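You operate a simulated robot arm through the tools that you are given. There is no shell and no other tool.

Carry out the task below with a simulated two-armed robot. There is one attempt and no reset: what you move stays moved.

JOB
Push the red drawer shut. Take the drip tray and leave it on the white tile. Take the blue pad stack and leave it on top of the pine block. Take the pack one on the steel table and put it away on the yellow table. Open the cans bin lid. Do these in any order. Set down upright: blue pad stack, pack one.

The check looks at the end state, three seconds after you hand in, the way a careful person would. Anything else that was tipped, shoved, dropped, spilled or broken makes it a failure. A push-on lid holds only when it is set on centred and level and pressed home; a screw cap is set on level and turned clockwise until tight.

ROBOT AND FRAMES
Two 7-joint arms with two-finger parallel grippers on one trunk, on a base that moves. Base frame: it is fixed to the floor where the robot stands at the start and does not move with it; the origin is under the middle of the robot, x ahead of it, y to its left, z up. Lengths are in mm, angles in rad, forces in N, time in s.
The left shoulder is at the start at [110, 169, 1461], the right one opposite. With the tool pointing down near the work surface each hand reaches from about 100 to 640 mm from the robot's upright axis, wherever it stands, measured 20 degrees to its own side. Places, roughly: blue pad stack (6x4x5 cm) [900, -5500, 700]; cans bin lid [500, -5600, 700]; drip tray [250, -3750, 750]; pack one [2250, -3750, 1000]; pine block [750, -5750, 750]; red drawer [-2200, -1300, 600]; white tile (13x13x1 cm) [0, -3300, 800]; yellow table [-4200, -300, 800]. Payload 1.57 kg a hand.
Tool frame (each hand has its own): the origin (TCP) lies between the finger pads and is the grasp point; the fingertips stand 30 mm ahead of it; z points along the fingers, y is the line along which they close. Largest opening 80 mm; finger width 17, thickness 12; the body of the gripper, 40 by 82 mm, starts 80 mm behind the TCP.
Orientation is told as [roll, pitch, yaw] about the base's x, y, z axes, in that order, counted from this pose: with the fingers straight down and closing along the base's y, the tool's x points along the base's -x, its y along +y and its z along -z.

CONTROLS
- The arms move only by the tool servo_tool. It takes "left_rows", "right_rows" or both (then of equal length, played together; a hand with none holds still); each is one flat list of numbers, 6 for each row, row after row: the shift along the tool's x, y, z in units of 500 mm (1.0 is 500 mm), then the turn, a rotation vector about the tool's x, y, z in units of 60 degrees (1.0 is 60 degrees). In form: [x, y, z, wx, wy, wz, x, y, z, wx, wy, wz, ...]. A call has 1 to 20 rows; each row is the pose to reach, as a shift and turn from the pose commanded when the call began, along the tool's axes at that moment. "left_gripper" and "right_gripper" are, for a hand that has rows, the closure, from 0 (fully open) to 1 (shut), set as the call begins (left out, the last holds). A call with a number of a shift or a turn outside -1 to 1 is refused whole. Rows are played at 5 a second. More than 50 mm and 0.15 rad between two rows, or a gripper value outside its range, and nothing of the call is played. Where a pose cannot be reached the arm comes as near as it can. A force on the tool above 40 N (or 10 N above the force at the start of the call, whichever is more), or a blocked arm, ends the call early, and 0.2 s more pass. Each finger travels about 72 mm/s and halts on what it meets, pressing with about 34 N; the grip force reading is that of the motor and also rises with nothing between the fingers. The clock runs only during rows and for 0.2 s after the last one: add rows that repeat a pose to give the fingers time. It gives the time, the measured TCP pose, the force on the tool (base axes), the opening and the grip force at its end, in the units of the frame above (readings bear some noise), with the torque about the TCP (base axes, N m) and any sound that the robot's microphone picked up, and new pictures: "show" is both (left out), scene, wrist or none (wrist: the cameras of the hands that moved).
- Cameras (640 x 400 px; columns grow to the right, rows downward): "scene" is now at [162.3, 1.6, 1652.4]; the picture's right is [0.01, -1.00, 0.00], its down [-0.70, -0.01, -0.72] and it looks along [0.72, 0.01, -0.70] (base axes); focal length 293 px, centre (320, 200). "left" rides on the left gripper at [72, 7, -122] in its tool frame; the picture's right is [-0.09, 1.00, 0.00], its down [-0.84, -0.08, -0.54] and it looks along [-0.54, -0.05, 0.84] (tool axes); focal length 238 px, centre (320, 200). "right" rides on the right gripper at [72, -7, -122] in its tool frame; the picture's right is [0.09, 1.00, 0.00], its down [-0.84, 0.08, -0.54] and it looks along [-0.54, 0.05, 0.84] (tool axes); focal length 238 px, centre (320, 200). There is no depth. A picture from a camera that has moved, and an enlarged one, comes with that camera's place and axes in the base frame and with its lens.
- move_column(by): slides the trunk up (or, below 0, down) by that many mm; the arms and the scene camera ride with it, the base frame stays. It gives what a move gives, with no picture.
- drive_base(legs): drives the robot by 1 to 6 legs, each [ahead, left, turn to the left] in mm, mm and rad, along the robot's own axes; the way and the turn of a leg run together, so that a leg with both is an arc; at most 1500 mm and 3.142 rad a leg. The arms and the cameras ride along, it lands a little off, and it stops where it bumps. It gives what a move gives, and a new picture of the scene camera.
- pan_tilt(pan, tilt): turns the head with the scene camera to pan (to the left, within 1.501 rad either way) and tilt (down, from -0.506 to 1.204), counted from straight ahead of the robot. It gives what a move gives, and a new picture of the scene camera.
- enlarge(camera, box): a new picture of the part [left, top, right, bottom] of that camera's present view, enlarged. It takes no simulated time.
- sign_off(): hands the job in; it is judged then, once.

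Nothing tells you exact positions but the pictures and the camera data. Unless the task says otherwise, let go and move clear before handing in.

The tools are called after "Call:" by a JSON object that holds its "name" and its "arguments". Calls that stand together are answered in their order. servo_tool: Moves the arms, as the interface text tells. Its arguments: {"type":"object","properties":{"left_rows":{"type":"array"},"left_gripper":{"type":"number"},"right_rows":{"type":"array"},"right_gripper":{"type":"number"},"show":{"type":"string","enum":["both","scene","wrist","none"]}},"required":[]} The other tools are called the same way: move_column (by) moves the trunk up or down; drive_base (legs) drives the base; pan_tilt (pan, tilt) turns the head that bears the scene camera; enlarge (camera, box) takes an enlarged picture of a part of a camera's view; sign_off () hands the job in.

At the start:

```text
time_s: 0.0
left_ee_pos: [533.6, 284.4, 900.6]
left_ee_rot: [0.0, 0.0, 0.0]
left_wrist_force: [0.3, 0.4, 0.5]
left_wrist_torque: [0.02, 0.01, 0.0]
left_opening: 80.1
left_grip_force: 0.0
right_ee_pos: [469.7, -209.1, 936.4]
right_ee_rot: [0.001, 0.002, 0.001]
right_wrist_force: [-0.3, 0.4, 0.3]
right_wrist_torque: [-0.01, 0.02, -0.04]
right_opening: 80.1
right_grip_force: 0.1
trunk travel left (down, up): [-775.0, 115.0]
robot x, y, heading: [0.1, 0.1, -0.003]
head pan, tilt (commanded): [0.012, 0.773]
```

scene: 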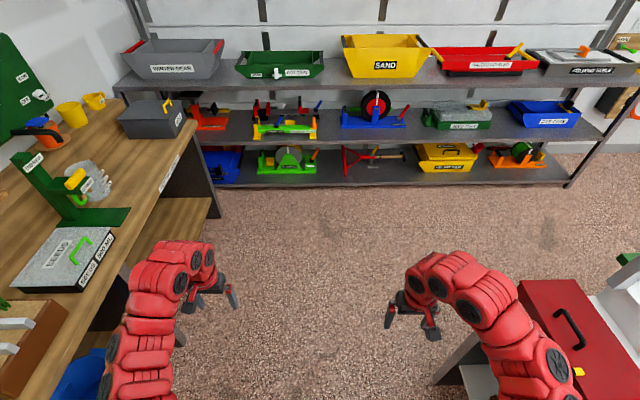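
right: 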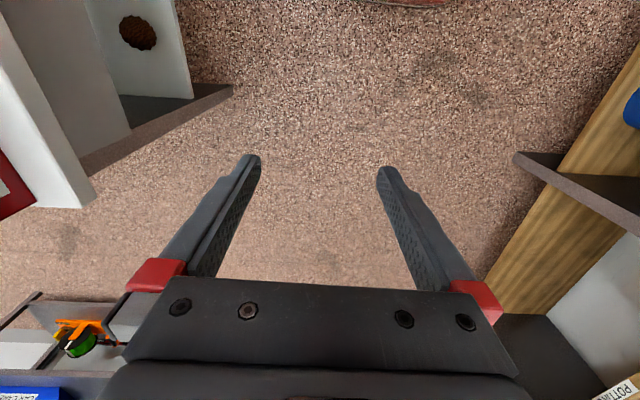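
left: 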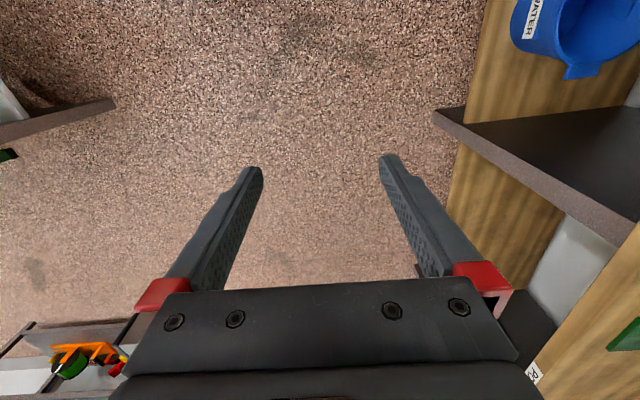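

I see a workshop with a bench to the left, shelves ahead and a red box/table on the right. I will look around first to find a driving route.

Call:
{"name": "pan_tilt", "arguments": {"pan": -1.2, "tilt": 0.3}}

Call:
{"name": "pan_tilt", "arguments": {"pan": -0.3, "tilt": 0.3}}

Call:
{"name": "pan_tilt", "arguments": {"pan": 1.3, "tilt": 0.3}}

```text
time_s: 1.4
left_ee_pos: [533.6, 284.7, 899.4]
left_ee_rot: [0.0, 0.0, -0.001]
left_wrist_force: [0.6, 0.2, 0.3]
left_wrist_torque: [0.03, 0.0, -0.01]
left_opening: 79.7
left_grip_force: 0.0
right_ee_pos: [469.4, -207.5, 936.3]
right_ee_rot: [0.0, 0.0, 0.001]
right_wrist_force: [-0.3, 0.2, 0.6]
right_wrist_torque: [-0.01, 0.01, -0.01]
right_opening: 80.0
right_grip_force: 0.1
trunk travel left (down, up): [-775.0, 115.0]
robot x, y, heading: [2.3, -1.9, 0.005]
head pan, tilt (commanded): [-1.201, 0.3]
camera scene: at [114.3, -86.4, 1694.6], right [-0.93, -0.36, 0.0], down [-0.11, 0.28, -0.96], along [0.35, -0.89, -0.3], focal length 293 px, centre (320, 200)
```

scene: 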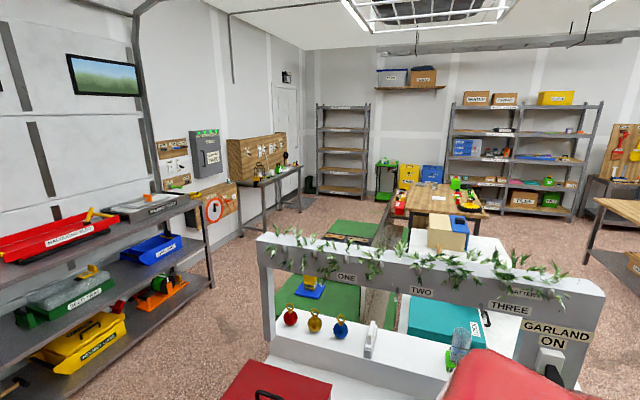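

```text
time_s: 2.6
left_ee_pos: [532.1, 286.0, 899.9]
left_ee_rot: [0.0, 0.0, -0.001]
left_wrist_force: [-0.5, 0.6, -0.2]
left_wrist_torque: [0.0, -0.02, -0.03]
left_opening: 80.1
left_grip_force: 0.0
right_ee_pos: [470.4, -208.4, 937.0]
right_ee_rot: [-0.001, 0.004, 0.0]
right_wrist_force: [0.4, 0.2, -0.3]
right_wrist_torque: [0.0, 0.03, 0.05]
right_opening: 80.0
right_grip_force: 0.0
trunk travel left (down, up): [-775.0, 115.0]
robot x, y, heading: [-2.9, -0.1, -0.003]
head pan, tilt (commanded): [-0.3, 0.3]
camera scene: at [169.6, -27.1, 1694.6], right [-0.3, -0.95, 0.0], down [-0.28, 0.09, -0.96], along [0.91, -0.28, -0.3], focal length 293 px, centre (320, 200)
```

scene: 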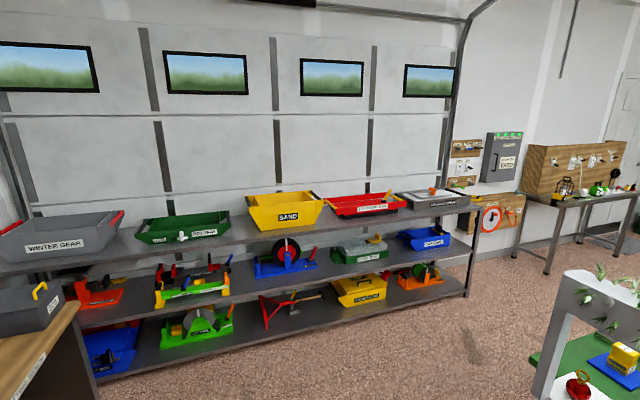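

```text
time_s: 4.3
left_ee_pos: [533.8, 285.7, 901.5]
left_ee_rot: [0.001, 0.001, 0.0]
left_wrist_force: [0.6, -0.1, 0.6]
left_wrist_torque: [0.01, 0.01, 0.0]
left_opening: 79.9
left_grip_force: 0.1
right_ee_pos: [469.9, -208.2, 935.4]
right_ee_rot: [-0.001, 0.002, 0.0]
right_wrist_force: [0.0, -0.3, 1.4]
right_wrist_torque: [0.0, 0.0, 0.01]
right_opening: 79.9
right_grip_force: 0.0
trunk travel left (down, up): [-775.0, 115.0]
robot x, y, heading: [-3.6, -1.1, -0.001]
head pan, tilt (commanded): [1.3, 0.3]
camera scene: at [105.5, 90.6, 1694.6], right [0.96, -0.27, 0.0], down [-0.08, -0.28, -0.96], along [0.26, 0.92, -0.3], focal length 293 px, centre (320, 200)
```

scene: 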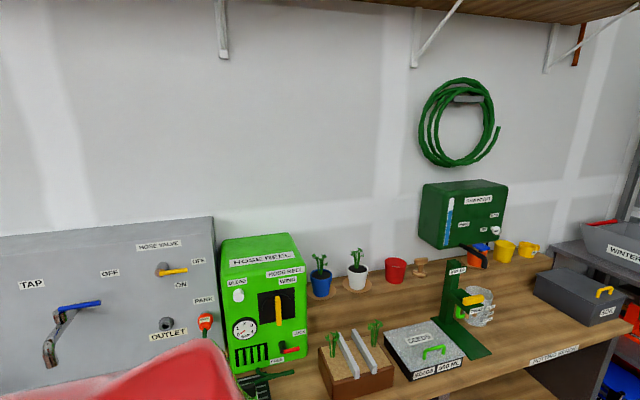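

The garden unit stands to my right and the target tables lie beyond it. I'll look further down and to the right, then turn the base to see behind.

Call:
{"name": "pan_tilt", "arguments": {"pan": -1.5, "tilt": 0.6}}

Call:
{"name": "pan_tilt", "arguments": {"pan": -0.8, "tilt": 0.8}}

```text
time_s: 6.8
left_ee_pos: [532.6, 285.1, 899.3]
left_ee_rot: [-0.001, 0.0, 0.0]
left_wrist_force: [0.8, -0.1, -0.5]
left_wrist_torque: [0.0, 0.01, -0.03]
left_opening: 80.0
left_grip_force: 0.0
right_ee_pos: [469.9, -207.2, 935.6]
right_ee_rot: [0.0, 0.0, 0.001]
right_wrist_force: [-0.2, -0.1, 0.0]
right_wrist_torque: [-0.04, 0.01, -0.02]
right_opening: 80.1
right_grip_force: 0.0
trunk travel left (down, up): [-775.0, 115.0]
robot x, y, heading: [-0.4, -1.7, 0.0]
head pan, tilt (commanded): [-1.499, 0.6]
camera scene: at [86.8, -87.6, 1667.1], right [-1.0, -0.07, 0.0], down [-0.04, 0.56, -0.83], along [0.06, -0.82, -0.56], focal length 293 px, centre (320, 200)
```

scene: 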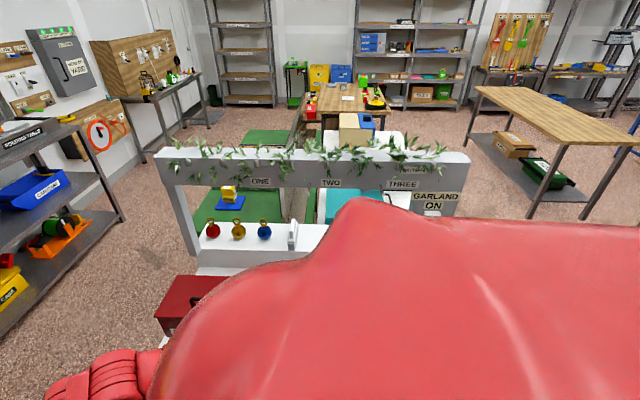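

```text
time_s: 7.8
left_ee_pos: [531.8, 284.5, 900.4]
left_ee_rot: [0.0, 0.002, 0.0]
left_wrist_force: [-0.4, 0.8, 0.7]
left_wrist_torque: [-0.01, -0.01, -0.01]
left_opening: 79.9
left_grip_force: 0.2
right_ee_pos: [469.6, -208.3, 936.6]
right_ee_rot: [-0.001, 0.001, 0.0]
right_wrist_force: [0.6, 1.1, -0.8]
right_wrist_torque: [0.0, -0.03, 0.02]
right_opening: 79.9
right_grip_force: 0.0
trunk travel left (down, up): [-775.0, 115.0]
robot x, y, heading: [-3.0, 1.6, -0.001]
head pan, tilt (commanded): [-0.799, 0.799]
camera scene: at [136.6, -57.3, 1650.3], right [-0.72, -0.7, 0.0], down [-0.5, 0.51, -0.7], along [0.49, -0.5, -0.72], focal length 293 px, centre (320, 200)
```

scene: 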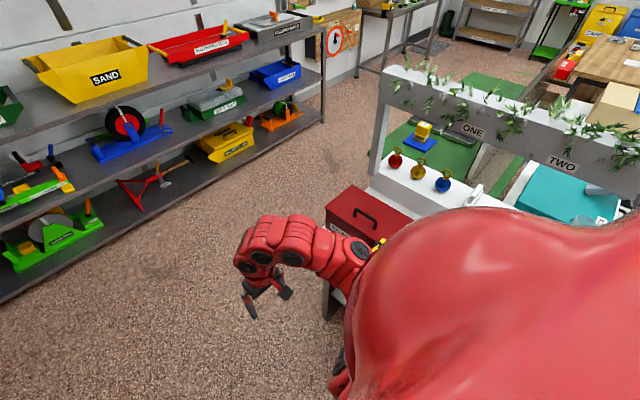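

The space is tight around me, so I'll pull both hands back close to the body before turning.

Call:
{"name": "servo_tool", "arguments": {"left_rows": [0.09, 0, -0.04, 0, 0, 0, 0.18, 0, -0.08, 0, 0, 0, 0.27, 0, -0.12, 0, 0, 0, 0.36, 0, -0.16, 0, 0, 0, 0.45, 0, -0.2, 0, 0, 0, 0.45, 0, -0.2, 0, 0, 0], "right_rows": [0.07, 0, -0.03, 0, 0, 0, 0.14, 0, -0.06, 0, 0, 0, 0.21, 0, -0.09, 0, 0, 0, 0.28, 0, -0.12, 0, 0, 0, 0.34, 0, -0.14, 0, 0, 0, 0.34, 0, -0.14, 0, 0, 0], "show": "scene"}}

```text
time_s: 9.2
left_ee_pos: [386.7, 285.4, 965.9]
left_ee_rot: [0.0, 0.0, 0.003]
left_wrist_force: [0.0, -0.7, -0.8]
left_wrist_torque: [0.01, 0.01, -0.02]
left_opening: 80.0
left_grip_force: 0.1
left hand out of reach, approached as far as the arm can: row 4, 5, 6
right_ee_pos: [408.1, -207.7, 962.0]
right_ee_rot: [-0.001, 0.001, -0.002]
right_wrist_force: [0.6, -0.5, -0.6]
right_wrist_torque: [-0.01, 0.01, 0.0]
right_opening: 80.1
right_grip_force: 0.2
right hand out of reach, approached as far as the arm can: row 2, 3, 4, 5, 6
trunk travel left (down, up): [-775.0, 115.0]
robot x, y, heading: [4.3, -0.5, -0.002]
head pan, tilt (commanded): [-0.799, 0.799]
camera scene: at [136.0, -57.2, 1650.3], right [-0.72, -0.7, 0.0], down [-0.5, 0.51, -0.7], along [0.49, -0.5, -0.72], focal length 293 px, centre (320, 200)
```

scene: 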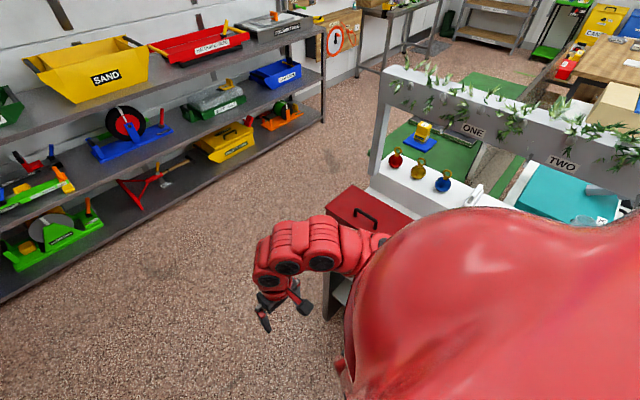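

The arms stop at about 390–400 mm ahead at this height. I'll try drawing them in lower.

Call:
{"name": "servo_tool", "arguments": {"left_rows": [0, 0, 0.09, 0, 0, 0, 0.0, 0, 0.18, 0, 0, 0, 0.08, 0, 0.22, 0, 0, 0, 0.16, 0, 0.22, 0, 0, 0, 0.24, 0, 0.22, 0, 0, 0, 0.32, 0, 0.22, 0, 0, 0], "right_rows": [0, 0, 0.09, 0, 0, 0, 0.0, 0, 0.18, 0, 0, 0, 0.08, 0, 0.22, 0, 0, 0, 0.16, 0, 0.22, 0, 0, 0, 0.24, 0, 0.22, 0, 0, 0, 0.32, 0, 0.22, 0, 0, 0], "show": "scene"}}

```text
time_s: 10.6
left_ee_pos: [254.1, 311.4, 814.7]
left_ee_rot: [0.001, -0.006, 0.0]
left_wrist_force: [-0.1, 0.3, 0.1]
left_wrist_torque: [0.0, -0.01, -0.02]
left_opening: 80.4
left_grip_force: 0.1
left hand out of reach, approached as far as the arm can: row 4, 5, 6
right_ee_pos: [288.6, -219.0, 802.2]
right_ee_rot: [0.001, 0.003, 0.0]
right_wrist_force: [0.0, 0.4, -0.2]
right_wrist_torque: [0.03, -0.05, 0.02]
right_opening: 80.2
right_grip_force: 0.0
right hand out of reach, approached as far as the arm can: row 4, 5, 6
trunk travel left (down, up): [-775.0, 115.0]
robot x, y, heading: [1.7, 0.3, -0.003]
head pan, tilt (commanded): [-0.799, 0.799]
camera scene: at [132.9, -57.5, 1650.6], right [-0.72, -0.7, 0.0], down [-0.5, 0.51, -0.7], along [0.49, -0.5, -0.72], focal length 293 px, centre (320, 200)
```

scene: 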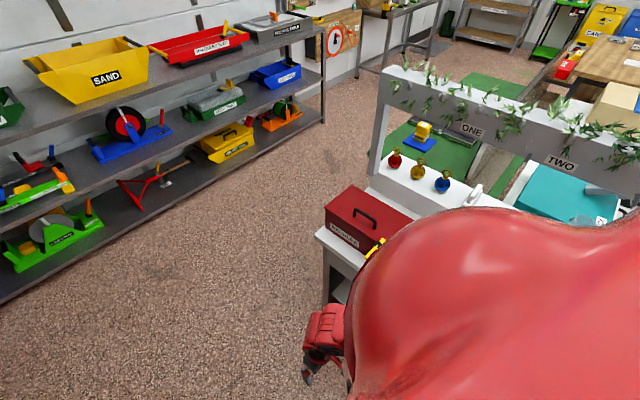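

The hands are tucked now. I'll turn right in place to view the room behind me.

Call:
{"name": "drive_base", "arguments": {"legs": [[0, 0, -1.57]]}}

Call:
{"name": "pan_tilt", "arguments": {"pan": 0.0, "tilt": 0.5}}

Call:
{"name": "pan_tilt", "arguments": {"pan": -1.0, "tilt": 0.5}}

```text
time_s: 14.8
left_ee_pos: [312.9, -254.3, 814.4]
left_ee_rot: [-0.002, 0.0, -1.57]
left_wrist_force: [-0.2, 0.1, 0.3]
left_wrist_torque: [0.01, -0.02, 0.03]
left_opening: 79.9
left_grip_force: 0.0
right_ee_pos: [-218.1, -291.5, 803.2]
right_ee_rot: [-0.001, 0.001, -1.569]
right_wrist_force: [0.3, 0.6, 0.6]
right_wrist_torque: [0.0, 0.03, -0.01]
right_opening: 80.1
right_grip_force: 0.0
trunk travel left (down, up): [-775.0, 115.0]
robot x, y, heading: [7.2, -0.5, -1.567]
head pan, tilt (commanded): [-0.799, 0.799]
camera scene: at [-57.4, -135.8, 1650.3], right [-0.7, 0.72, 0.0], down [0.51, 0.5, -0.7], along [-0.5, -0.49, -0.72], focal length 293 px, centre (320, 200)
```

scene: 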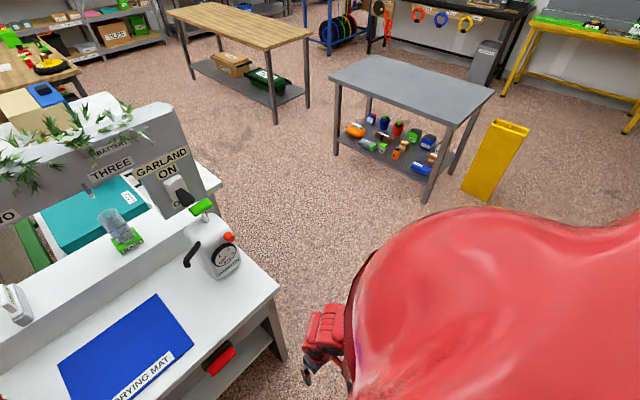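

```text
time_s: 16.0
left_ee_pos: [311.7, -253.3, 814.8]
left_ee_rot: [0.001, 0.0, -1.569]
left_wrist_force: [0.2, 0.4, -0.7]
left_wrist_torque: [0.01, 0.02, -0.01]
left_opening: 80.2
left_grip_force: 0.1
right_ee_pos: [-217.9, -292.1, 802.1]
right_ee_rot: [0.0, 0.002, -1.57]
right_wrist_force: [0.1, 0.7, 0.0]
right_wrist_torque: [0.0, 0.01, -0.03]
right_opening: 79.9
right_grip_force: 0.0
trunk travel left (down, up): [-775.0, 115.0]
robot x, y, heading: [0.1, -1.7, -1.572]
head pan, tilt (commanded): [0.0, 0.499]
camera scene: at [0.4, -170.5, 1676.2], right [-1.0, 0.0, 0.0], down [0.0, 0.48, -0.88], along [0.0, -0.88, -0.48], focal length 293 px, centre (320, 200)
```

scene: 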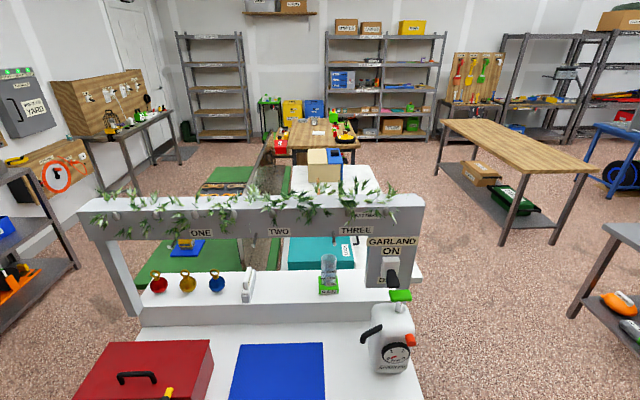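

```text
time_s: 17.2
left_ee_pos: [312.1, -253.5, 814.3]
left_ee_rot: [0.0, 0.0, -1.569]
left_wrist_force: [0.4, -0.1, -0.1]
left_wrist_torque: [-0.02, 0.01, 0.03]
left_opening: 79.9
left_grip_force: 0.0
right_ee_pos: [-217.3, -290.0, 802.9]
right_ee_rot: [0.001, 0.002, -1.57]
right_wrist_force: [-0.4, 0.2, 0.4]
right_wrist_torque: [0.01, -0.01, 0.04]
right_opening: 80.1
right_grip_force: 0.1
trunk travel left (down, up): [-775.0, 115.0]
robot x, y, heading: [1.2, 0.2, -1.566]
head pan, tilt (commanded): [-1.0, 0.499]
camera scene: at [-76.1, -128.9, 1676.2], right [-0.54, 0.84, 0.0], down [0.4, 0.26, -0.88], along [-0.74, -0.48, -0.48], focal length 293 px, centre (320, 200)
```

scene: 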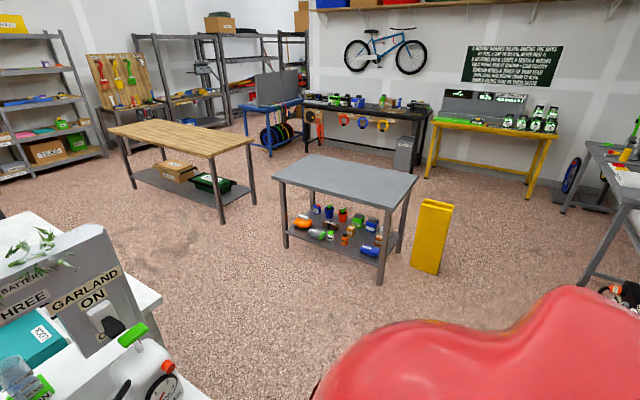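

I can see the gray table (the drawer must be on its far side), the yellow table by the far wall, and the wood table in the middle. I'll move to the open floor to the west and face that way.

Call:
{"name": "drive_base", "arguments": {"legs": [[0, -950, 0], [0, 0, -1.57]]}}

Call:
{"name": "pan_tilt", "arguments": {"pan": 0.0, "tilt": 0.5}}

Call:
{"name": "pan_tilt", "arguments": {"pan": 0.8, "tilt": 0.6}}

```text
time_s: 26.0
left_ee_pos: [-1195.6, -316.6, 815.1]
left_ee_rot: [-0.002, 0.0, -3.133]
left_wrist_force: [-0.6, -0.8, 0.1]
left_wrist_torque: [0.02, -0.01, -0.03]
left_opening: 80.0
left_grip_force: 0.2
right_ee_pos: [-1236.6, 212.8, 803.2]
right_ee_rot: [-0.002, 0.001, -3.135]
right_wrist_force: [-0.2, -0.4, -0.2]
right_wrist_torque: [0.02, -0.01, 0.0]
right_opening: 79.8
right_grip_force: 0.1
trunk travel left (down, up): [-775.0, 115.0]
robot x, y, heading: [-943.7, -4.4, -3.139]
head pan, tilt (commanded): [-1.0, 0.499]
camera scene: at [-1073.1, 72.6, 1676.2], right [0.84, 0.55, 0.0], down [0.26, -0.4, -0.88], along [-0.48, 0.74, -0.48], focal length 293 px, centre (320, 200)
```

scene: 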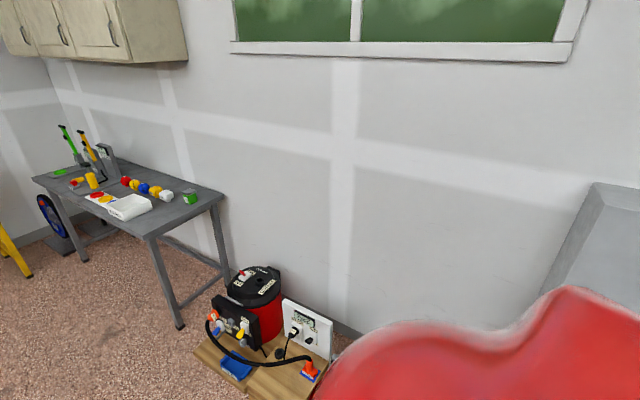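

```text
time_s: 27.3
left_ee_pos: [-1196.5, -318.0, 814.6]
left_ee_rot: [0.001, 0.0, -3.132]
left_wrist_force: [-0.5, -0.3, -0.4]
left_wrist_torque: [-0.01, 0.0, -0.03]
left_opening: 79.7
left_grip_force: 0.1
right_ee_pos: [-1236.1, 211.5, 802.7]
right_ee_rot: [-0.001, 0.002, -3.133]
right_wrist_force: [0.2, 0.5, -0.2]
right_wrist_torque: [-0.03, 0.0, -0.02]
right_opening: 79.7
right_grip_force: 0.1
trunk travel left (down, up): [-775.0, 115.0]
robot x, y, heading: [-939.6, 1.2, -3.137]
head pan, tilt (commanded): [0.0, 0.499]
camera scene: at [-1114.4, -4.3, 1676.2], right [-0.01, 1.0, 0.0], down [0.48, 0.0, -0.88], along [-0.88, -0.01, -0.48], focal length 293 px, centre (320, 200)
```

scene: 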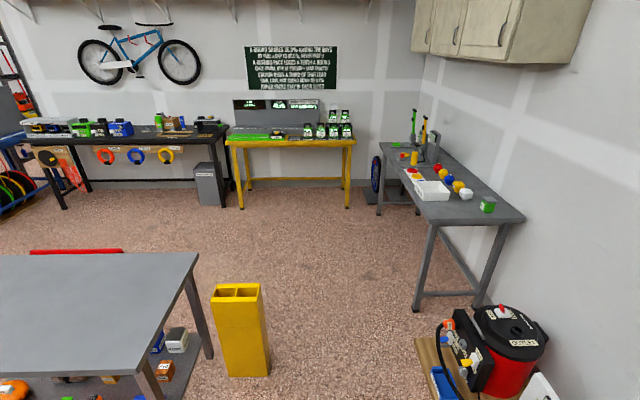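

```text
time_s: 28.4
left_ee_pos: [-1196.3, -317.5, 814.9]
left_ee_rot: [-0.001, 0.001, -3.133]
left_wrist_force: [-0.2, 0.3, 0.5]
left_wrist_torque: [-0.01, -0.06, -0.01]
left_opening: 80.1
left_grip_force: 0.0
right_ee_pos: [-1236.3, 212.5, 802.0]
right_ee_rot: [0.0, 0.001, -3.136]
right_wrist_force: [-0.4, -0.6, -1.0]
right_wrist_torque: [0.0, 0.0, 0.01]
right_opening: 80.0
right_grip_force: 0.1
trunk travel left (down, up): [-775.0, 115.0]
robot x, y, heading: [-945.1, -6.1, -3.135]
head pan, tilt (commanded): [0.799, 0.6]
camera scene: at [-1084.6, -67.4, 1667.1], right [-0.72, 0.69, 0.0], down [0.39, 0.41, -0.83], along [-0.57, -0.6, -0.56], focal length 293 px, centre (320, 200)
```

scene: 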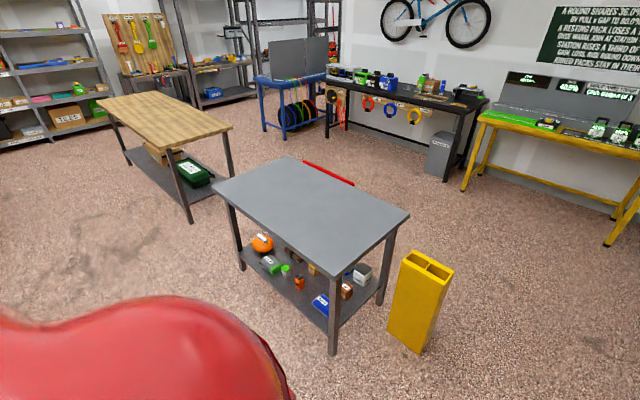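

The red drawer sticks out on the far (west) side of the gray table. I'll drive past the yellow box through the corridor to the open area west of the table.

Call:
{"name": "drive_base", "arguments": {"legs": [[0, -125, 0], [1000, 0, 0], [1000, 0, 0]]}}

Call:
{"name": "pan_tilt", "arguments": {"pan": 1.4, "tilt": 0.5}}

Call:
{"name": "pan_tilt", "arguments": {"pan": 0.1, "tilt": 0.5}}

```text
time_s: 39.2
left_ee_pos: [-3183.7, -205.7, 814.1]
left_ee_rot: [0.0, 0.001, -3.137]
left_wrist_force: [0.7, -0.6, 0.3]
left_wrist_torque: [0.04, 0.0, 0.0]
left_opening: 80.2
left_grip_force: 0.0
right_ee_pos: [-3222.5, 324.0, 801.9]
right_ee_rot: [0.0, 0.003, -3.138]
right_wrist_force: [0.3, 0.0, -0.6]
right_wrist_torque: [0.04, 0.0, 0.03]
right_opening: 80.0
right_grip_force: 0.1
trunk travel left (down, up): [-775.0, 115.0]
robot x, y, heading: [-2928.1, 104.8, -3.14]
head pan, tilt (commanded): [0.799, 0.6]
camera scene: at [-3072.1, 43.4, 1667.1], right [-0.72, 0.69, 0.0], down [0.39, 0.41, -0.83], along [-0.57, -0.59, -0.56], focal length 293 px, centre (320, 200)
```

scene: 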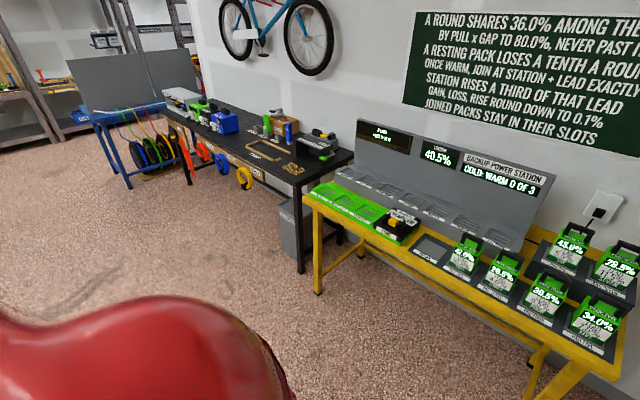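

```text
time_s: 40.2
left_ee_pos: [-3184.7, -206.7, 814.1]
left_ee_rot: [0.001, 0.001, -3.137]
left_wrist_force: [-1.0, 0.1, -0.1]
left_wrist_torque: [0.03, 0.01, 0.04]
left_opening: 79.9
left_grip_force: 0.0
right_ee_pos: [-3223.3, 323.9, 803.7]
right_ee_rot: [0.002, 0.003, -3.137]
right_wrist_force: [-0.8, 0.2, -0.2]
right_wrist_torque: [0.01, -0.01, 0.01]
right_opening: 80.2
right_grip_force: 0.0
trunk travel left (down, up): [-775.0, 115.0]
robot x, y, heading: [-2935.4, 106.4, -3.138]
head pan, tilt (commanded): [1.4, 0.499]
camera scene: at [-3025.9, 17.3, 1676.2], right [-0.99, 0.17, 0.0], down [0.08, 0.47, -0.88], along [-0.15, -0.87, -0.48], focal length 293 px, centre (320, 200)
```

scene: 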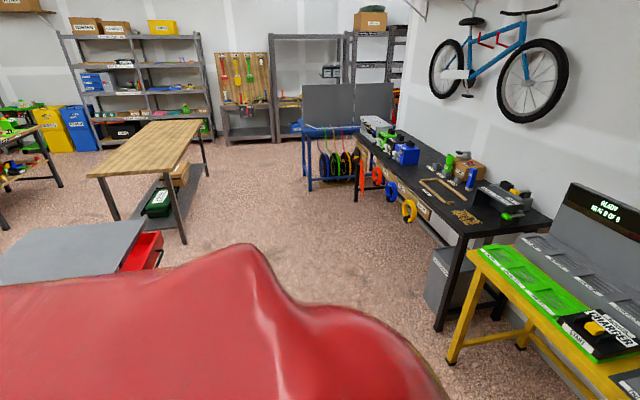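

```text
time_s: 41.6
left_ee_pos: [-3185.2, -205.7, 814.2]
left_ee_rot: [0.0, 0.001, -3.135]
left_wrist_force: [0.0, 0.3, 0.0]
left_wrist_torque: [-0.03, -0.01, 0.04]
left_opening: 79.9
left_grip_force: 0.2
right_ee_pos: [-3222.9, 323.6, 801.9]
right_ee_rot: [-0.001, 0.002, -3.138]
right_wrist_force: [0.0, 0.7, 0.4]
right_wrist_torque: [0.01, 0.02, 0.01]
right_opening: 79.8
right_grip_force: 0.0
trunk travel left (down, up): [-775.0, 115.0]
robot x, y, heading: [-2929.2, 105.9, -3.14]
head pan, tilt (commanded): [0.099, 0.499]
camera scene: at [-3101.2, 97.5, 1676.2], right [-0.1, 0.99, 0.0], down [0.48, 0.05, -0.88], along [-0.87, -0.09, -0.48], focal length 293 px, centre (320, 200)
```

scene: 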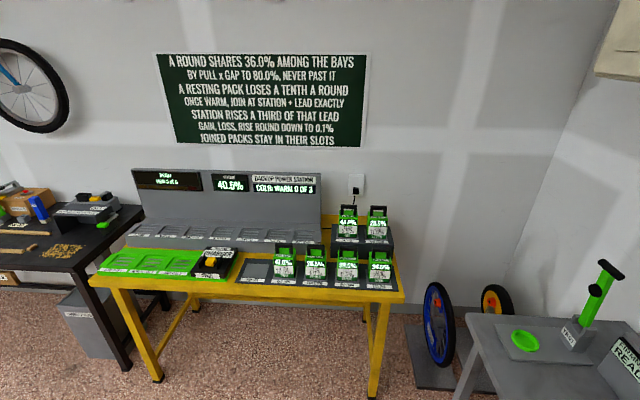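

The yellow table holds battery packs in slots with some empty ones. Let me look closer.

Call:
{"name": "enlarge", "arguments": {"camera": "scene", "box": [80, 160, 420, 310]}}

Call:
{"name": "enlarge", "arguments": {"camera": "scene", "box": [230, 190, 410, 300]}}

```text
1.88 times, centred on (250, 235) of scene
camera zoom: at [-3101.2, 97.5, 1676.2], right [-0.1, 0.99, 0.0], down [0.48, 0.05, -0.88], along [-0.87, -0.09, -0.48], focal length 551 px, centre (452, 134)
```

zoom: 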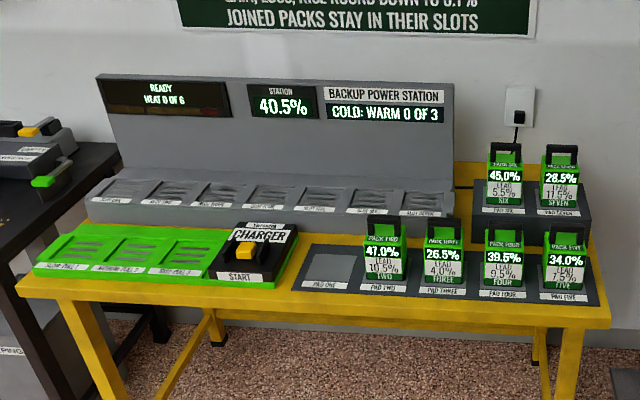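

```text
3.56 times, centred on (320, 245) of scene
camera zoom: at [-3101.2, 97.5, 1676.2], right [-0.1, 0.99, 0.0], down [0.48, 0.05, -0.88], along [-0.87, -0.09, -0.48], focal length 1040 px, centre (320, 40)
```

zoom: 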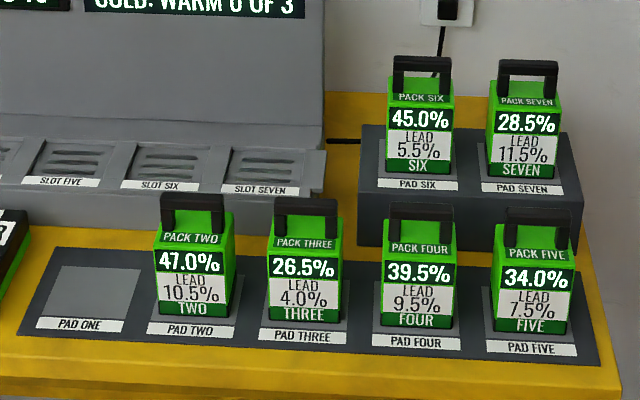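

PAD ONE is the empty spot for pack one on the yellow table. Now I'll go beside the drawer, with my heading turned to face east toward the gray table.

Call:
{"name": "drive_base", "arguments": {"legs": [[0, 1350, 0], [0, 0, 3.14]]}}

Call:
{"name": "pan_tilt", "arguments": {"pan": 0.0, "tilt": 0.8}}

```text
time_s: 55.7
left_ee_pos: [-2669.7, -938.3, 813.6]
left_ee_rot: [-0.001, 0.002, -0.019]
left_wrist_force: [0.1, 0.1, 0.0]
left_wrist_torque: [-0.04, 0.01, -0.01]
left_opening: 80.1
left_grip_force: 0.0
right_ee_pos: [-2643.4, -1468.7, 802.5]
right_ee_rot: [0.001, 0.001, -0.019]
right_wrist_force: [0.4, -0.3, -0.5]
right_wrist_torque: [-0.03, -0.02, 0.01]
right_opening: 80.1
right_grip_force: 0.0
trunk travel left (down, up): [-775.0, 115.0]
robot x, y, heading: [-2930.3, -1243.6, -0.019]
head pan, tilt (commanded): [0.099, 0.499]
camera scene: at [-2759.7, -1238.3, 1676.2], right [0.08, -1.0, 0.0], down [-0.48, -0.04, -0.88], along [0.88, 0.07, -0.48], focal length 293 px, centre (320, 200)
```

scene: 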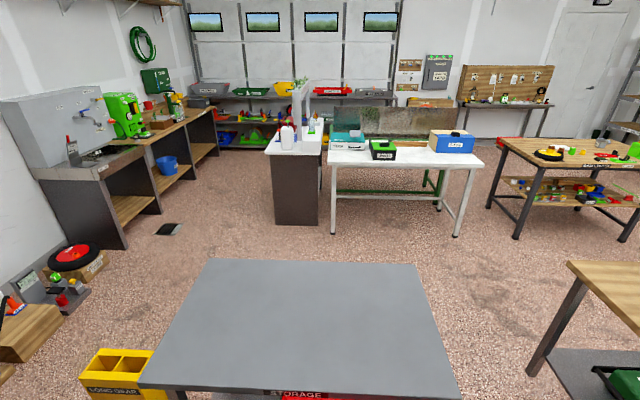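

```text
time_s: 56.5
left_ee_pos: [-2669.5, -937.9, 813.7]
left_ee_rot: [-0.002, 0.0, -0.019]
left_wrist_force: [-1.1, -0.6, 0.3]
left_wrist_torque: [0.0, 0.03, 0.01]
left_opening: 79.9
left_grip_force: 0.0
right_ee_pos: [-2644.9, -1468.2, 802.2]
right_ee_rot: [-0.001, 0.003, -0.02]
right_wrist_force: [-0.3, 0.5, 0.1]
right_wrist_torque: [-0.01, 0.01, 0.0]
right_opening: 80.2
right_grip_force: 0.2
trunk travel left (down, up): [-775.0, 115.0]
robot x, y, heading: [-2933.7, -1244.0, -0.02]
head pan, tilt (commanded): [0.0, 0.799]
camera scene: at [-2769.8, -1247.1, 1650.3], right [-0.02, -1.0, 0.0], down [-0.72, 0.01, -0.7], along [0.7, -0.01, -0.72], focal length 293 px, centre (320, 200)
```

scene: 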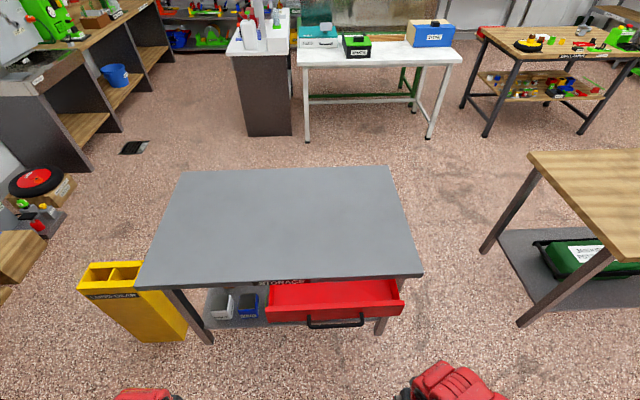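

The red drawer is open by some centimetres below the tabletop, with a black handle. Let me zoom in.

Call:
{"name": "enlarge", "arguments": {"camera": "scene", "box": [220, 250, 440, 350]}}

```text
2.91 times, centred on (330, 300) of scene
camera zoom: at [-2769.8, -1247.1, 1650.3], right [-0.02, -1.0, 0.0], down [-0.72, 0.01, -0.7], along [0.7, -0.01, -0.72], focal length 851 px, centre (291, -91)
```

zoom: 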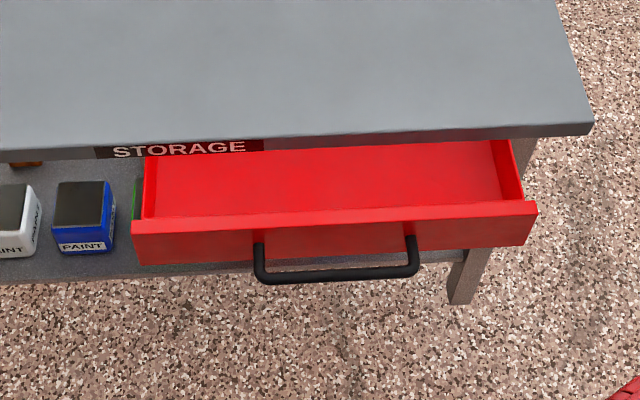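

The drawer front is around x≈-2335, y≈-1305, z 570–690. I'll line up the right shoulder with it and lower the trunk.

Call:
{"name": "drive_base", "arguments": {"legs": [[-30, 90, 0.04]]}}

Call:
{"name": "move_column", "arguments": {"by": -330}}

Call:
{"name": "pan_tilt", "arguments": {"pan": 0.0, "tilt": 0.8}}

```text
time_s: 57.6
left_ee_pos: [-2712.2, -837.8, 813.5]
left_ee_rot: [0.0, 0.0, 0.021]
left_wrist_force: [0.5, 0.2, 0.4]
left_wrist_torque: [-0.03, 0.01, 0.02]
left_opening: 79.9
left_grip_force: 0.1
right_ee_pos: [-2665.5, -1366.2, 801.4]
right_ee_rot: [0.001, 0.003, 0.021]
right_wrist_force: [-0.8, 0.5, 0.1]
right_wrist_torque: [-0.02, 0.0, -0.01]
right_opening: 80.2
right_grip_force: 0.1
trunk travel left (down, up): [-775.0, 115.0]
robot x, y, heading: [-2963.9, -1155.0, 0.019]
head pan, tilt (commanded): [0.0, 0.799]
camera scene: at [-2799.9, -1150.1, 1650.3], right [0.02, -1.0, 0.0], down [-0.72, -0.02, -0.7], along [0.7, 0.01, -0.72], focal length 293 px, centre (320, 200)
```

scene: 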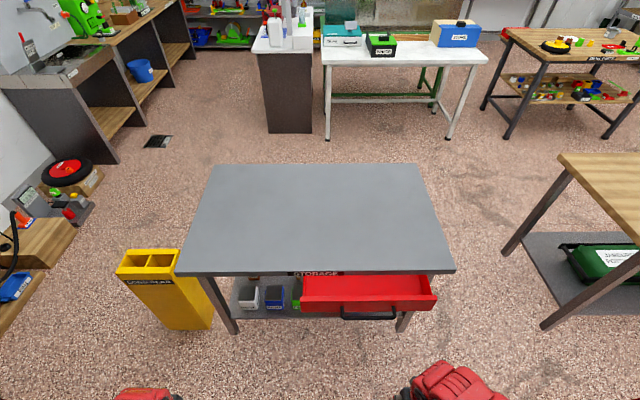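

```text
time_s: 60.9
left_ee_pos: [-2712.3, -838.2, 484.3]
left_ee_rot: [-0.001, 0.001, 0.022]
left_wrist_force: [0.2, -0.8, 0.1]
left_wrist_torque: [0.0, 0.0, 0.03]
left_opening: 80.1
left_grip_force: 0.0
right_ee_pos: [-2665.0, -1365.9, 472.1]
right_ee_rot: [0.0, 0.002, 0.021]
right_wrist_force: [-0.1, -0.2, -0.3]
right_wrist_torque: [-0.02, 0.01, -0.01]
right_opening: 80.1
right_grip_force: 0.0
trunk travel left (down, up): [-445.0, 445.0]
robot x, y, heading: [-2962.3, -1154.9, 0.018]
head pan, tilt (commanded): [0.0, 0.799]
```

```text
time_s: 61.5
left_ee_pos: [-2712.8, -837.4, 485.1]
left_ee_rot: [0.0, 0.0, 0.021]
left_wrist_force: [0.3, -0.1, 0.3]
left_wrist_torque: [-0.04, -0.04, 0.02]
left_opening: 80.0
left_grip_force: 0.0
right_ee_pos: [-2667.0, -1366.9, 472.2]
right_ee_rot: [0.002, 0.004, 0.02]
right_wrist_force: [-0.7, 1.3, 0.2]
right_wrist_torque: [0.03, 0.03, 0.0]
right_opening: 80.0
right_grip_force: 0.1
trunk travel left (down, up): [-445.0, 445.0]
robot x, y, heading: [-2963.4, -1155.5, 0.02]
head pan, tilt (commanded): [0.0, 0.799]
camera scene: at [-2799.8, -1150.4, 1320.3], right [0.02, -1.0, 0.0], down [-0.72, -0.02, -0.7], along [0.7, 0.01, -0.72], focal length 293 px, centre (320, 200)
```

scene: 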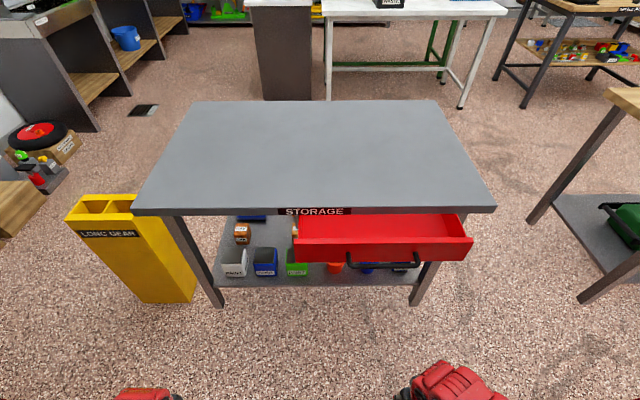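

Triangulating: tabletop z≈717, front edge x≈-2240; drawer panel x≈-2320, y −1080…−1555, z 565–680. I'll close the right gripper and turn it to point forward.

Call:
{"name": "servo_tool", "arguments": {"right_rows": [-0.031, 0.008, -0.031, 0, -0.125, 0, -0.062, 0.015, -0.062, 0, -0.25, 0, -0.093, 0.023, -0.092, 0, -0.375, 0, -0.125, 0.03, -0.122, 0, -0.5, 0, -0.156, 0.038, -0.153, 0, -0.625, 0, -0.187, 0.045, -0.183, 0, -0.75, 0], "right_gripper": 1, "show": "none"}}

Call:
{"name": "servo_tool", "arguments": {"right_rows": [-0.044, 0.008, 0, 0, -0.125, 0, -0.087, 0.015, 0, 0, -0.25, 0, -0.131, 0.023, 0, 0, -0.375, 0, -0.175, 0.03, 0, 0, -0.5, 0, -0.218, 0.038, 0, 0, -0.625, 0, -0.262, 0.045, 0.003, 0, -0.75, 0, -0.262, 0.045, 0.003, 0, -0.75, 0], "show": "both"}}

```text
time_s: 63.1
left_ee_pos: [-2705.7, -838.4, 483.5]
left_ee_rot: [0.008, 0.014, 0.021]
left_wrist_force: [-0.1, 0.0, -0.2]
left_wrist_torque: [-0.03, -0.01, 0.03]
left_opening: 80.1
left_grip_force: 0.1
right_ee_pos: [-2532.6, -1340.4, 531.4]
right_ee_rot: [-0.051, -0.826, 0.138]
right_wrist_force: [0.2, -0.1, 0.4]
right_wrist_torque: [-0.03, 0.04, -0.04]
right_opening: 0.2
right_grip_force: 21.8
right hand out of reach, approached as far as the arm can: row 1, 2, 3, 4, 5, 6
trunk travel left (down, up): [-445.0, 445.0]
robot x, y, heading: [-2963.4, -1154.1, 0.021]
head pan, tilt (commanded): [0.0, 0.799]
stopped in row 6 (right hand): the arm was blocked; the commanded pose is now the measured one
```

```text
time_s: 64.7
left_ee_pos: [-2712.8, -836.8, 485.6]
left_ee_rot: [0.001, 0.0, 0.021]
left_wrist_force: [0.5, 0.6, 0.4]
left_wrist_torque: [0.03, -0.03, 0.0]
left_opening: 79.8
left_grip_force: 0.1
right_ee_pos: [-2458.8, -1301.5, 633.3]
right_ee_rot: [-2.511, -1.509, 2.607]
right_wrist_force: [-0.6, 0.3, 0.0]
right_wrist_torque: [-0.04, 0.01, 0.02]
right_opening: 0.0
right_grip_force: 21.4
trunk travel left (down, up): [-445.0, 445.0]
robot x, y, heading: [-2962.2, -1152.2, 0.017]
head pan, tilt (commanded): [0.0, 0.799]
camera scene: at [-2800.2, -1150.8, 1320.4], right [0.02, -1.0, 0.0], down [-0.72, -0.02, -0.7], along [0.7, 0.02, -0.72], focal length 293 px, centre (320, 200)
camera right: at [-2574.3, -1323.5, 555.2], right [-0.09, 0.99, -0.13], down [-0.59, 0.05, 0.8], along [0.8, 0.15, 0.58], focal length 238 px, centre (320, 200)
```

scene: 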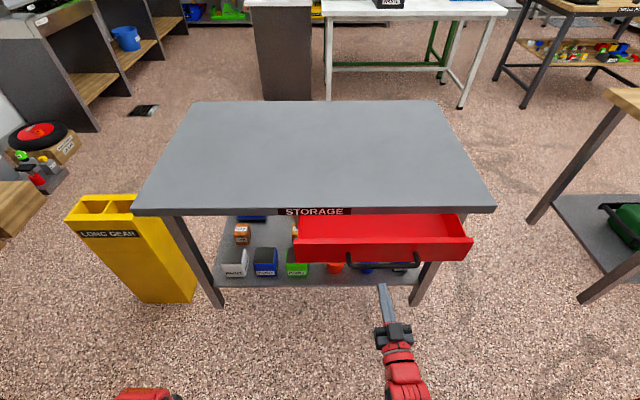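
right: 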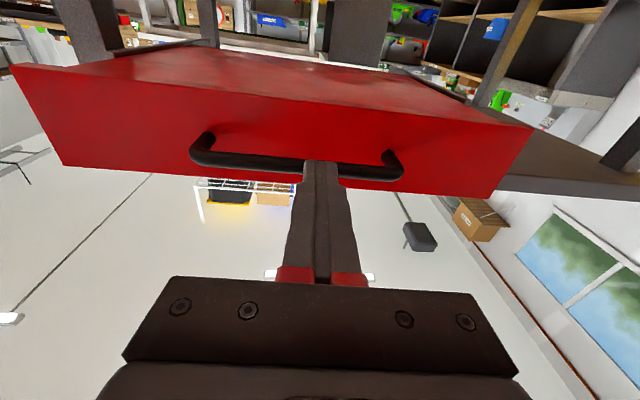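

The hand points forward now. I'll zoom in to pin down the panel and handle heights from both cameras.

Call:
{"name": "enlarge", "arguments": {"camera": "scene", "box": [270, 190, 510, 340]}}

Call:
{"name": "enlarge", "arguments": {"camera": "right", "box": [160, 60, 560, 310]}}

```text
2.67 times, centred on (390, 265) of scene
camera zoom: at [-2800.2, -1150.8, 1320.4], right [0.02, -1.0, 0.0], down [-0.72, -0.02, -0.7], along [0.7, 0.02, -0.72], focal length 780 px, centre (133, 27)
```

zoom: 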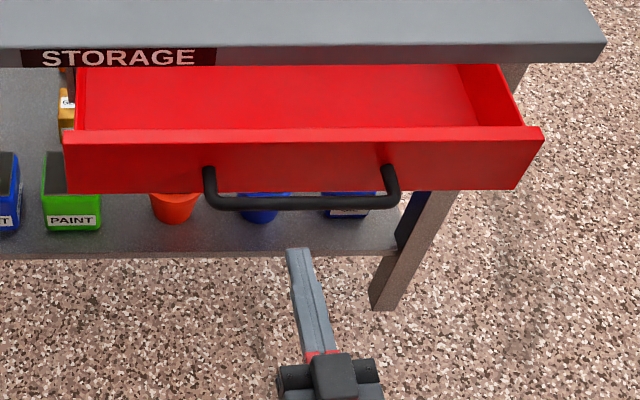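

```text
1.60 times, centred on (360, 185) of right
camera zoom: at [-2574.3, -1323.5, 555.2], right [-0.09, 0.99, -0.13], down [-0.59, 0.05, 0.8], along [0.8, 0.15, 0.58], focal length 381 px, centre (256, 224)
```

zoom: 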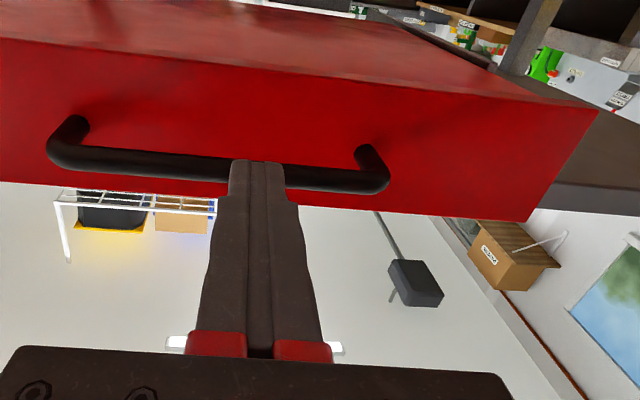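

The wrist view is upside down; the panel top is z≈704 and the handle bar z≈650. I'll raise the fingertips to z≈682 (above the handle) and approach the panel.

Call:
{"name": "servo_tool", "arguments": {"right_rows": [-0.048, -0.002, 0.002, 0, 0, 0, -0.096, -0.0036, 0.005, 0, 0, 0, -0.094, -0.008, 0.07, 0, 0, 0, -0.09, -0.012, 0.125, 0, 0, 0, -0.09, -0.012, 0.125, 0, 0, 0], "show": "both"}}

```text
time_s: 65.9
left_ee_pos: [-2711.9, -837.3, 485.2]
left_ee_rot: [-0.001, 0.001, 0.023]
left_wrist_force: [-0.3, -0.3, -0.1]
left_wrist_torque: [-0.01, 0.02, 0.0]
left_opening: 80.2
left_grip_force: 0.1
right_ee_pos: [-2396.9, -1300.6, 681.9]
right_ee_rot: [-2.501, -1.507, 2.594]
right_wrist_force: [0.3, -0.2, 0.9]
right_wrist_torque: [0.02, -0.01, 0.0]
right_opening: 0.0
right_grip_force: 21.4
trunk travel left (down, up): [-445.0, 445.0]
robot x, y, heading: [-2959.3, -1153.8, 0.025]
head pan, tilt (commanded): [0.0, 0.799]
camera scene: at [-2799.6, -1150.5, 1320.3], right [0.02, -1.0, 0.0], down [-0.72, -0.02, -0.7], along [0.7, 0.01, -0.72], focal length 293 px, centre (320, 200)
camera right: at [-2513.0, -1321.8, 603.9], right [-0.09, 0.99, -0.13], down [-0.59, 0.05, 0.81], along [0.8, 0.15, 0.58], focal length 238 px, centre (320, 200)
```

scene: 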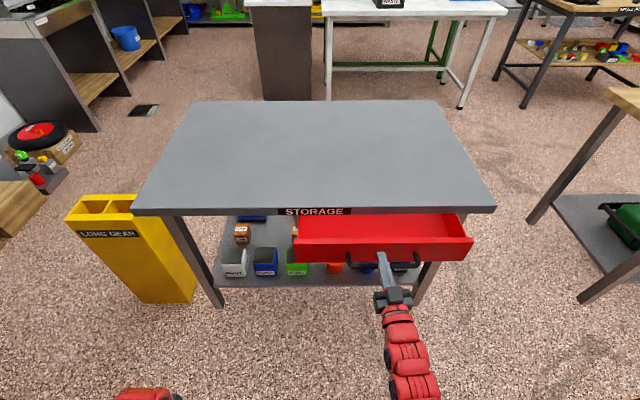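
right: 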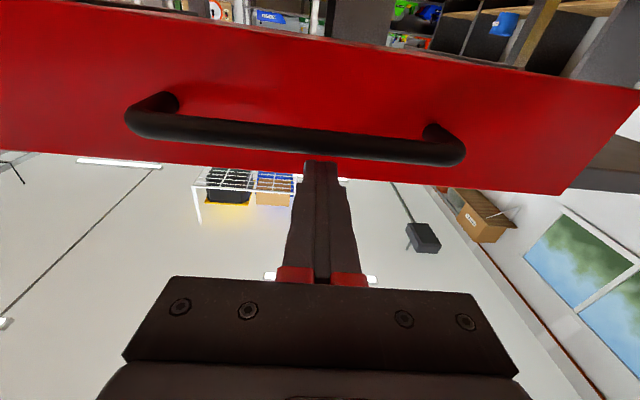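

The fingertips sit above the handle, aligned on the panel. Now I push forward.

Call:
{"name": "servo_tool", "arguments": {"right_rows": [0.002, -0.003, 0.04, 0, 0, 0, 0.0044, -0.0054, 0.08, 0, 0, 0, 0.0066, -0.008, 0.12, 0, 0, 0, 0.0088, -0.0107, 0.16, 0, 0, 0, 0.011, -0.0134, 0.2, 0, 0, 0, 0.011, -0.0134, 0.2, 0, 0, 0], "show": "both"}}

```text
time_s: 67.3
left_ee_pos: [-2712.3, -838.1, 484.7]
left_ee_rot: [-0.002, -0.002, 0.023]
left_wrist_force: [0.1, 0.5, 0.9]
left_wrist_torque: [0.04, -0.03, 0.02]
left_opening: 80.0
left_grip_force: 0.1
right_ee_pos: [-2297.1, -1297.9, 682.1]
right_ee_rot: [-2.506, -1.51, 2.597]
right_wrist_force: [0.1, -0.1, -0.6]
right_wrist_torque: [-0.02, 0.03, 0.02]
right_opening: 0.0
right_grip_force: 21.2
trunk travel left (down, up): [-445.0, 445.0]
robot x, y, heading: [-2962.2, -1156.1, 0.023]
head pan, tilt (commanded): [0.0, 0.799]
camera scene: at [-2799.5, -1150.5, 1320.3], right [0.02, -1.0, 0.0], down [-0.72, -0.02, -0.7], along [0.7, 0.01, -0.72], focal length 293 px, centre (320, 200)
camera right: at [-2412.8, -1319.2, 602.6], right [-0.09, 0.99, -0.13], down [-0.59, 0.05, 0.81], along [0.8, 0.15, 0.58], focal length 238 px, centre (320, 200)
```

scene: 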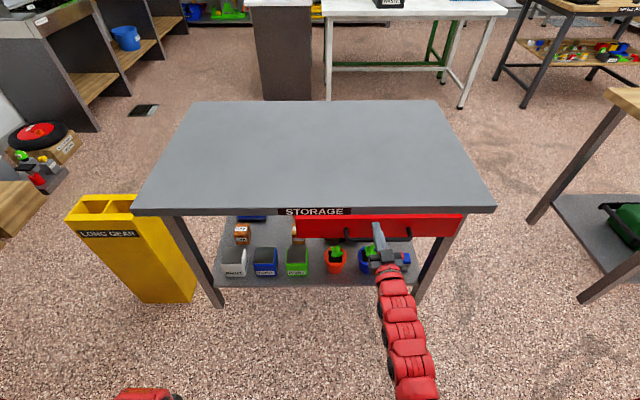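
right: 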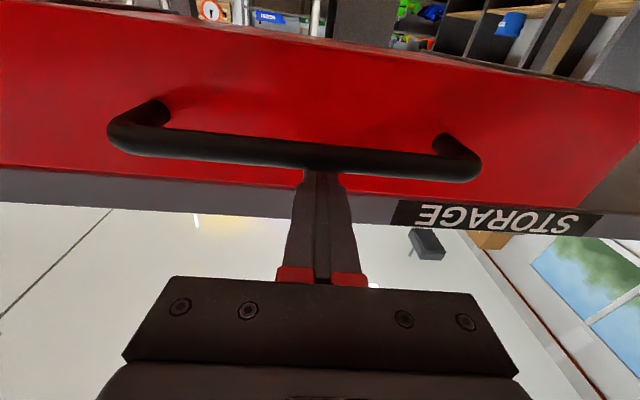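

The drawer moved in smoothly and is nearly under the table edge. I continue pushing until it meets its stop.

Call:
{"name": "servo_tool", "arguments": {"right_rows": [0.001, -0.0014, 0.02, 0, 0, 0, 0.0022, -0.0028, 0.04, 0, 0, 0, 0.0033, -0.004, 0.06, 0, 0, 0, 0.0044, -0.0054, 0.08, 0, 0, 0, 0.0055, -0.0067, 0.1, 0, 0, 0, 0.0066, -0.008, 0.12, 0, 0, 0, 0.0066, -0.008, 0.12, 0, 0, 0], "show": "both"}}

```text
time_s: 68.0
left_ee_pos: [-2713.2, -837.1, 484.2]
left_ee_rot: [-0.001, -0.002, 0.021]
left_wrist_force: [0.6, 0.1, 0.0]
left_wrist_torque: [0.0, 0.02, 0.0]
left_opening: 80.1
left_grip_force: 0.1
right_ee_pos: [-2276.5, -1297.5, 680.9]
right_ee_rot: [-2.5, -1.511, 2.597]
right_wrist_force: [-17.7, 1.5, 3.8]
right_wrist_torque: [-0.04, -0.04, -0.12]
right_opening: 0.1
right_grip_force: 21.3
trunk travel left (down, up): [-445.0, 445.0]
robot x, y, heading: [-2958.1, -1154.1, 0.019]
head pan, tilt (commanded): [0.0, 0.799]
stopped in row 3 (right hand): the force on the tool passed its limit at 48 N (the readings are from after the stop); the commanded pose is now the measured one
camera scene: at [-2801.0, -1150.5, 1320.5], right [0.02, -1.0, 0.0], down [-0.72, -0.01, -0.7], along [0.7, 0.01, -0.72], focal length 293 px, centre (320, 200)
camera right: at [-2392.9, -1318.8, 602.0], right [-0.09, 0.99, -0.13], down [-0.59, 0.05, 0.81], along [0.8, 0.15, 0.58], focal length 238 px, centre (320, 200)
```

scene: 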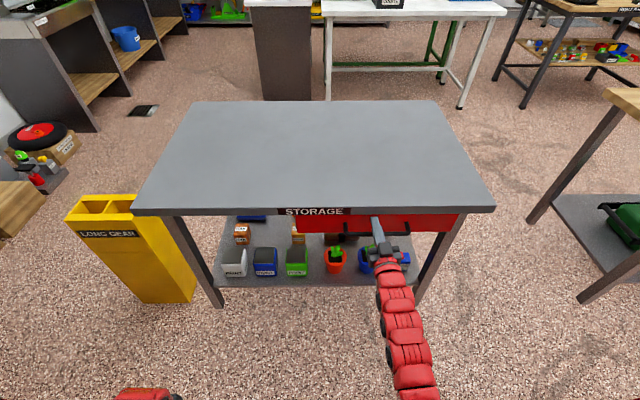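
right: 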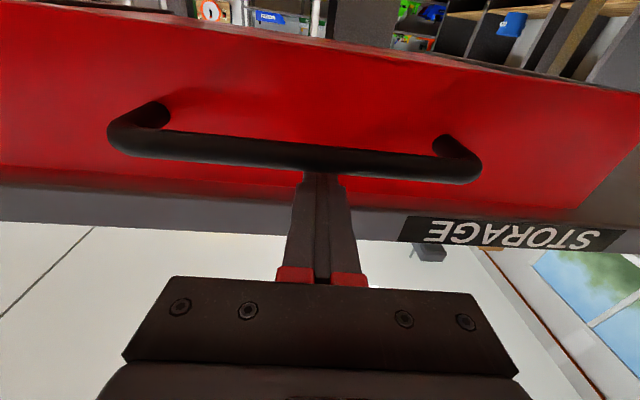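

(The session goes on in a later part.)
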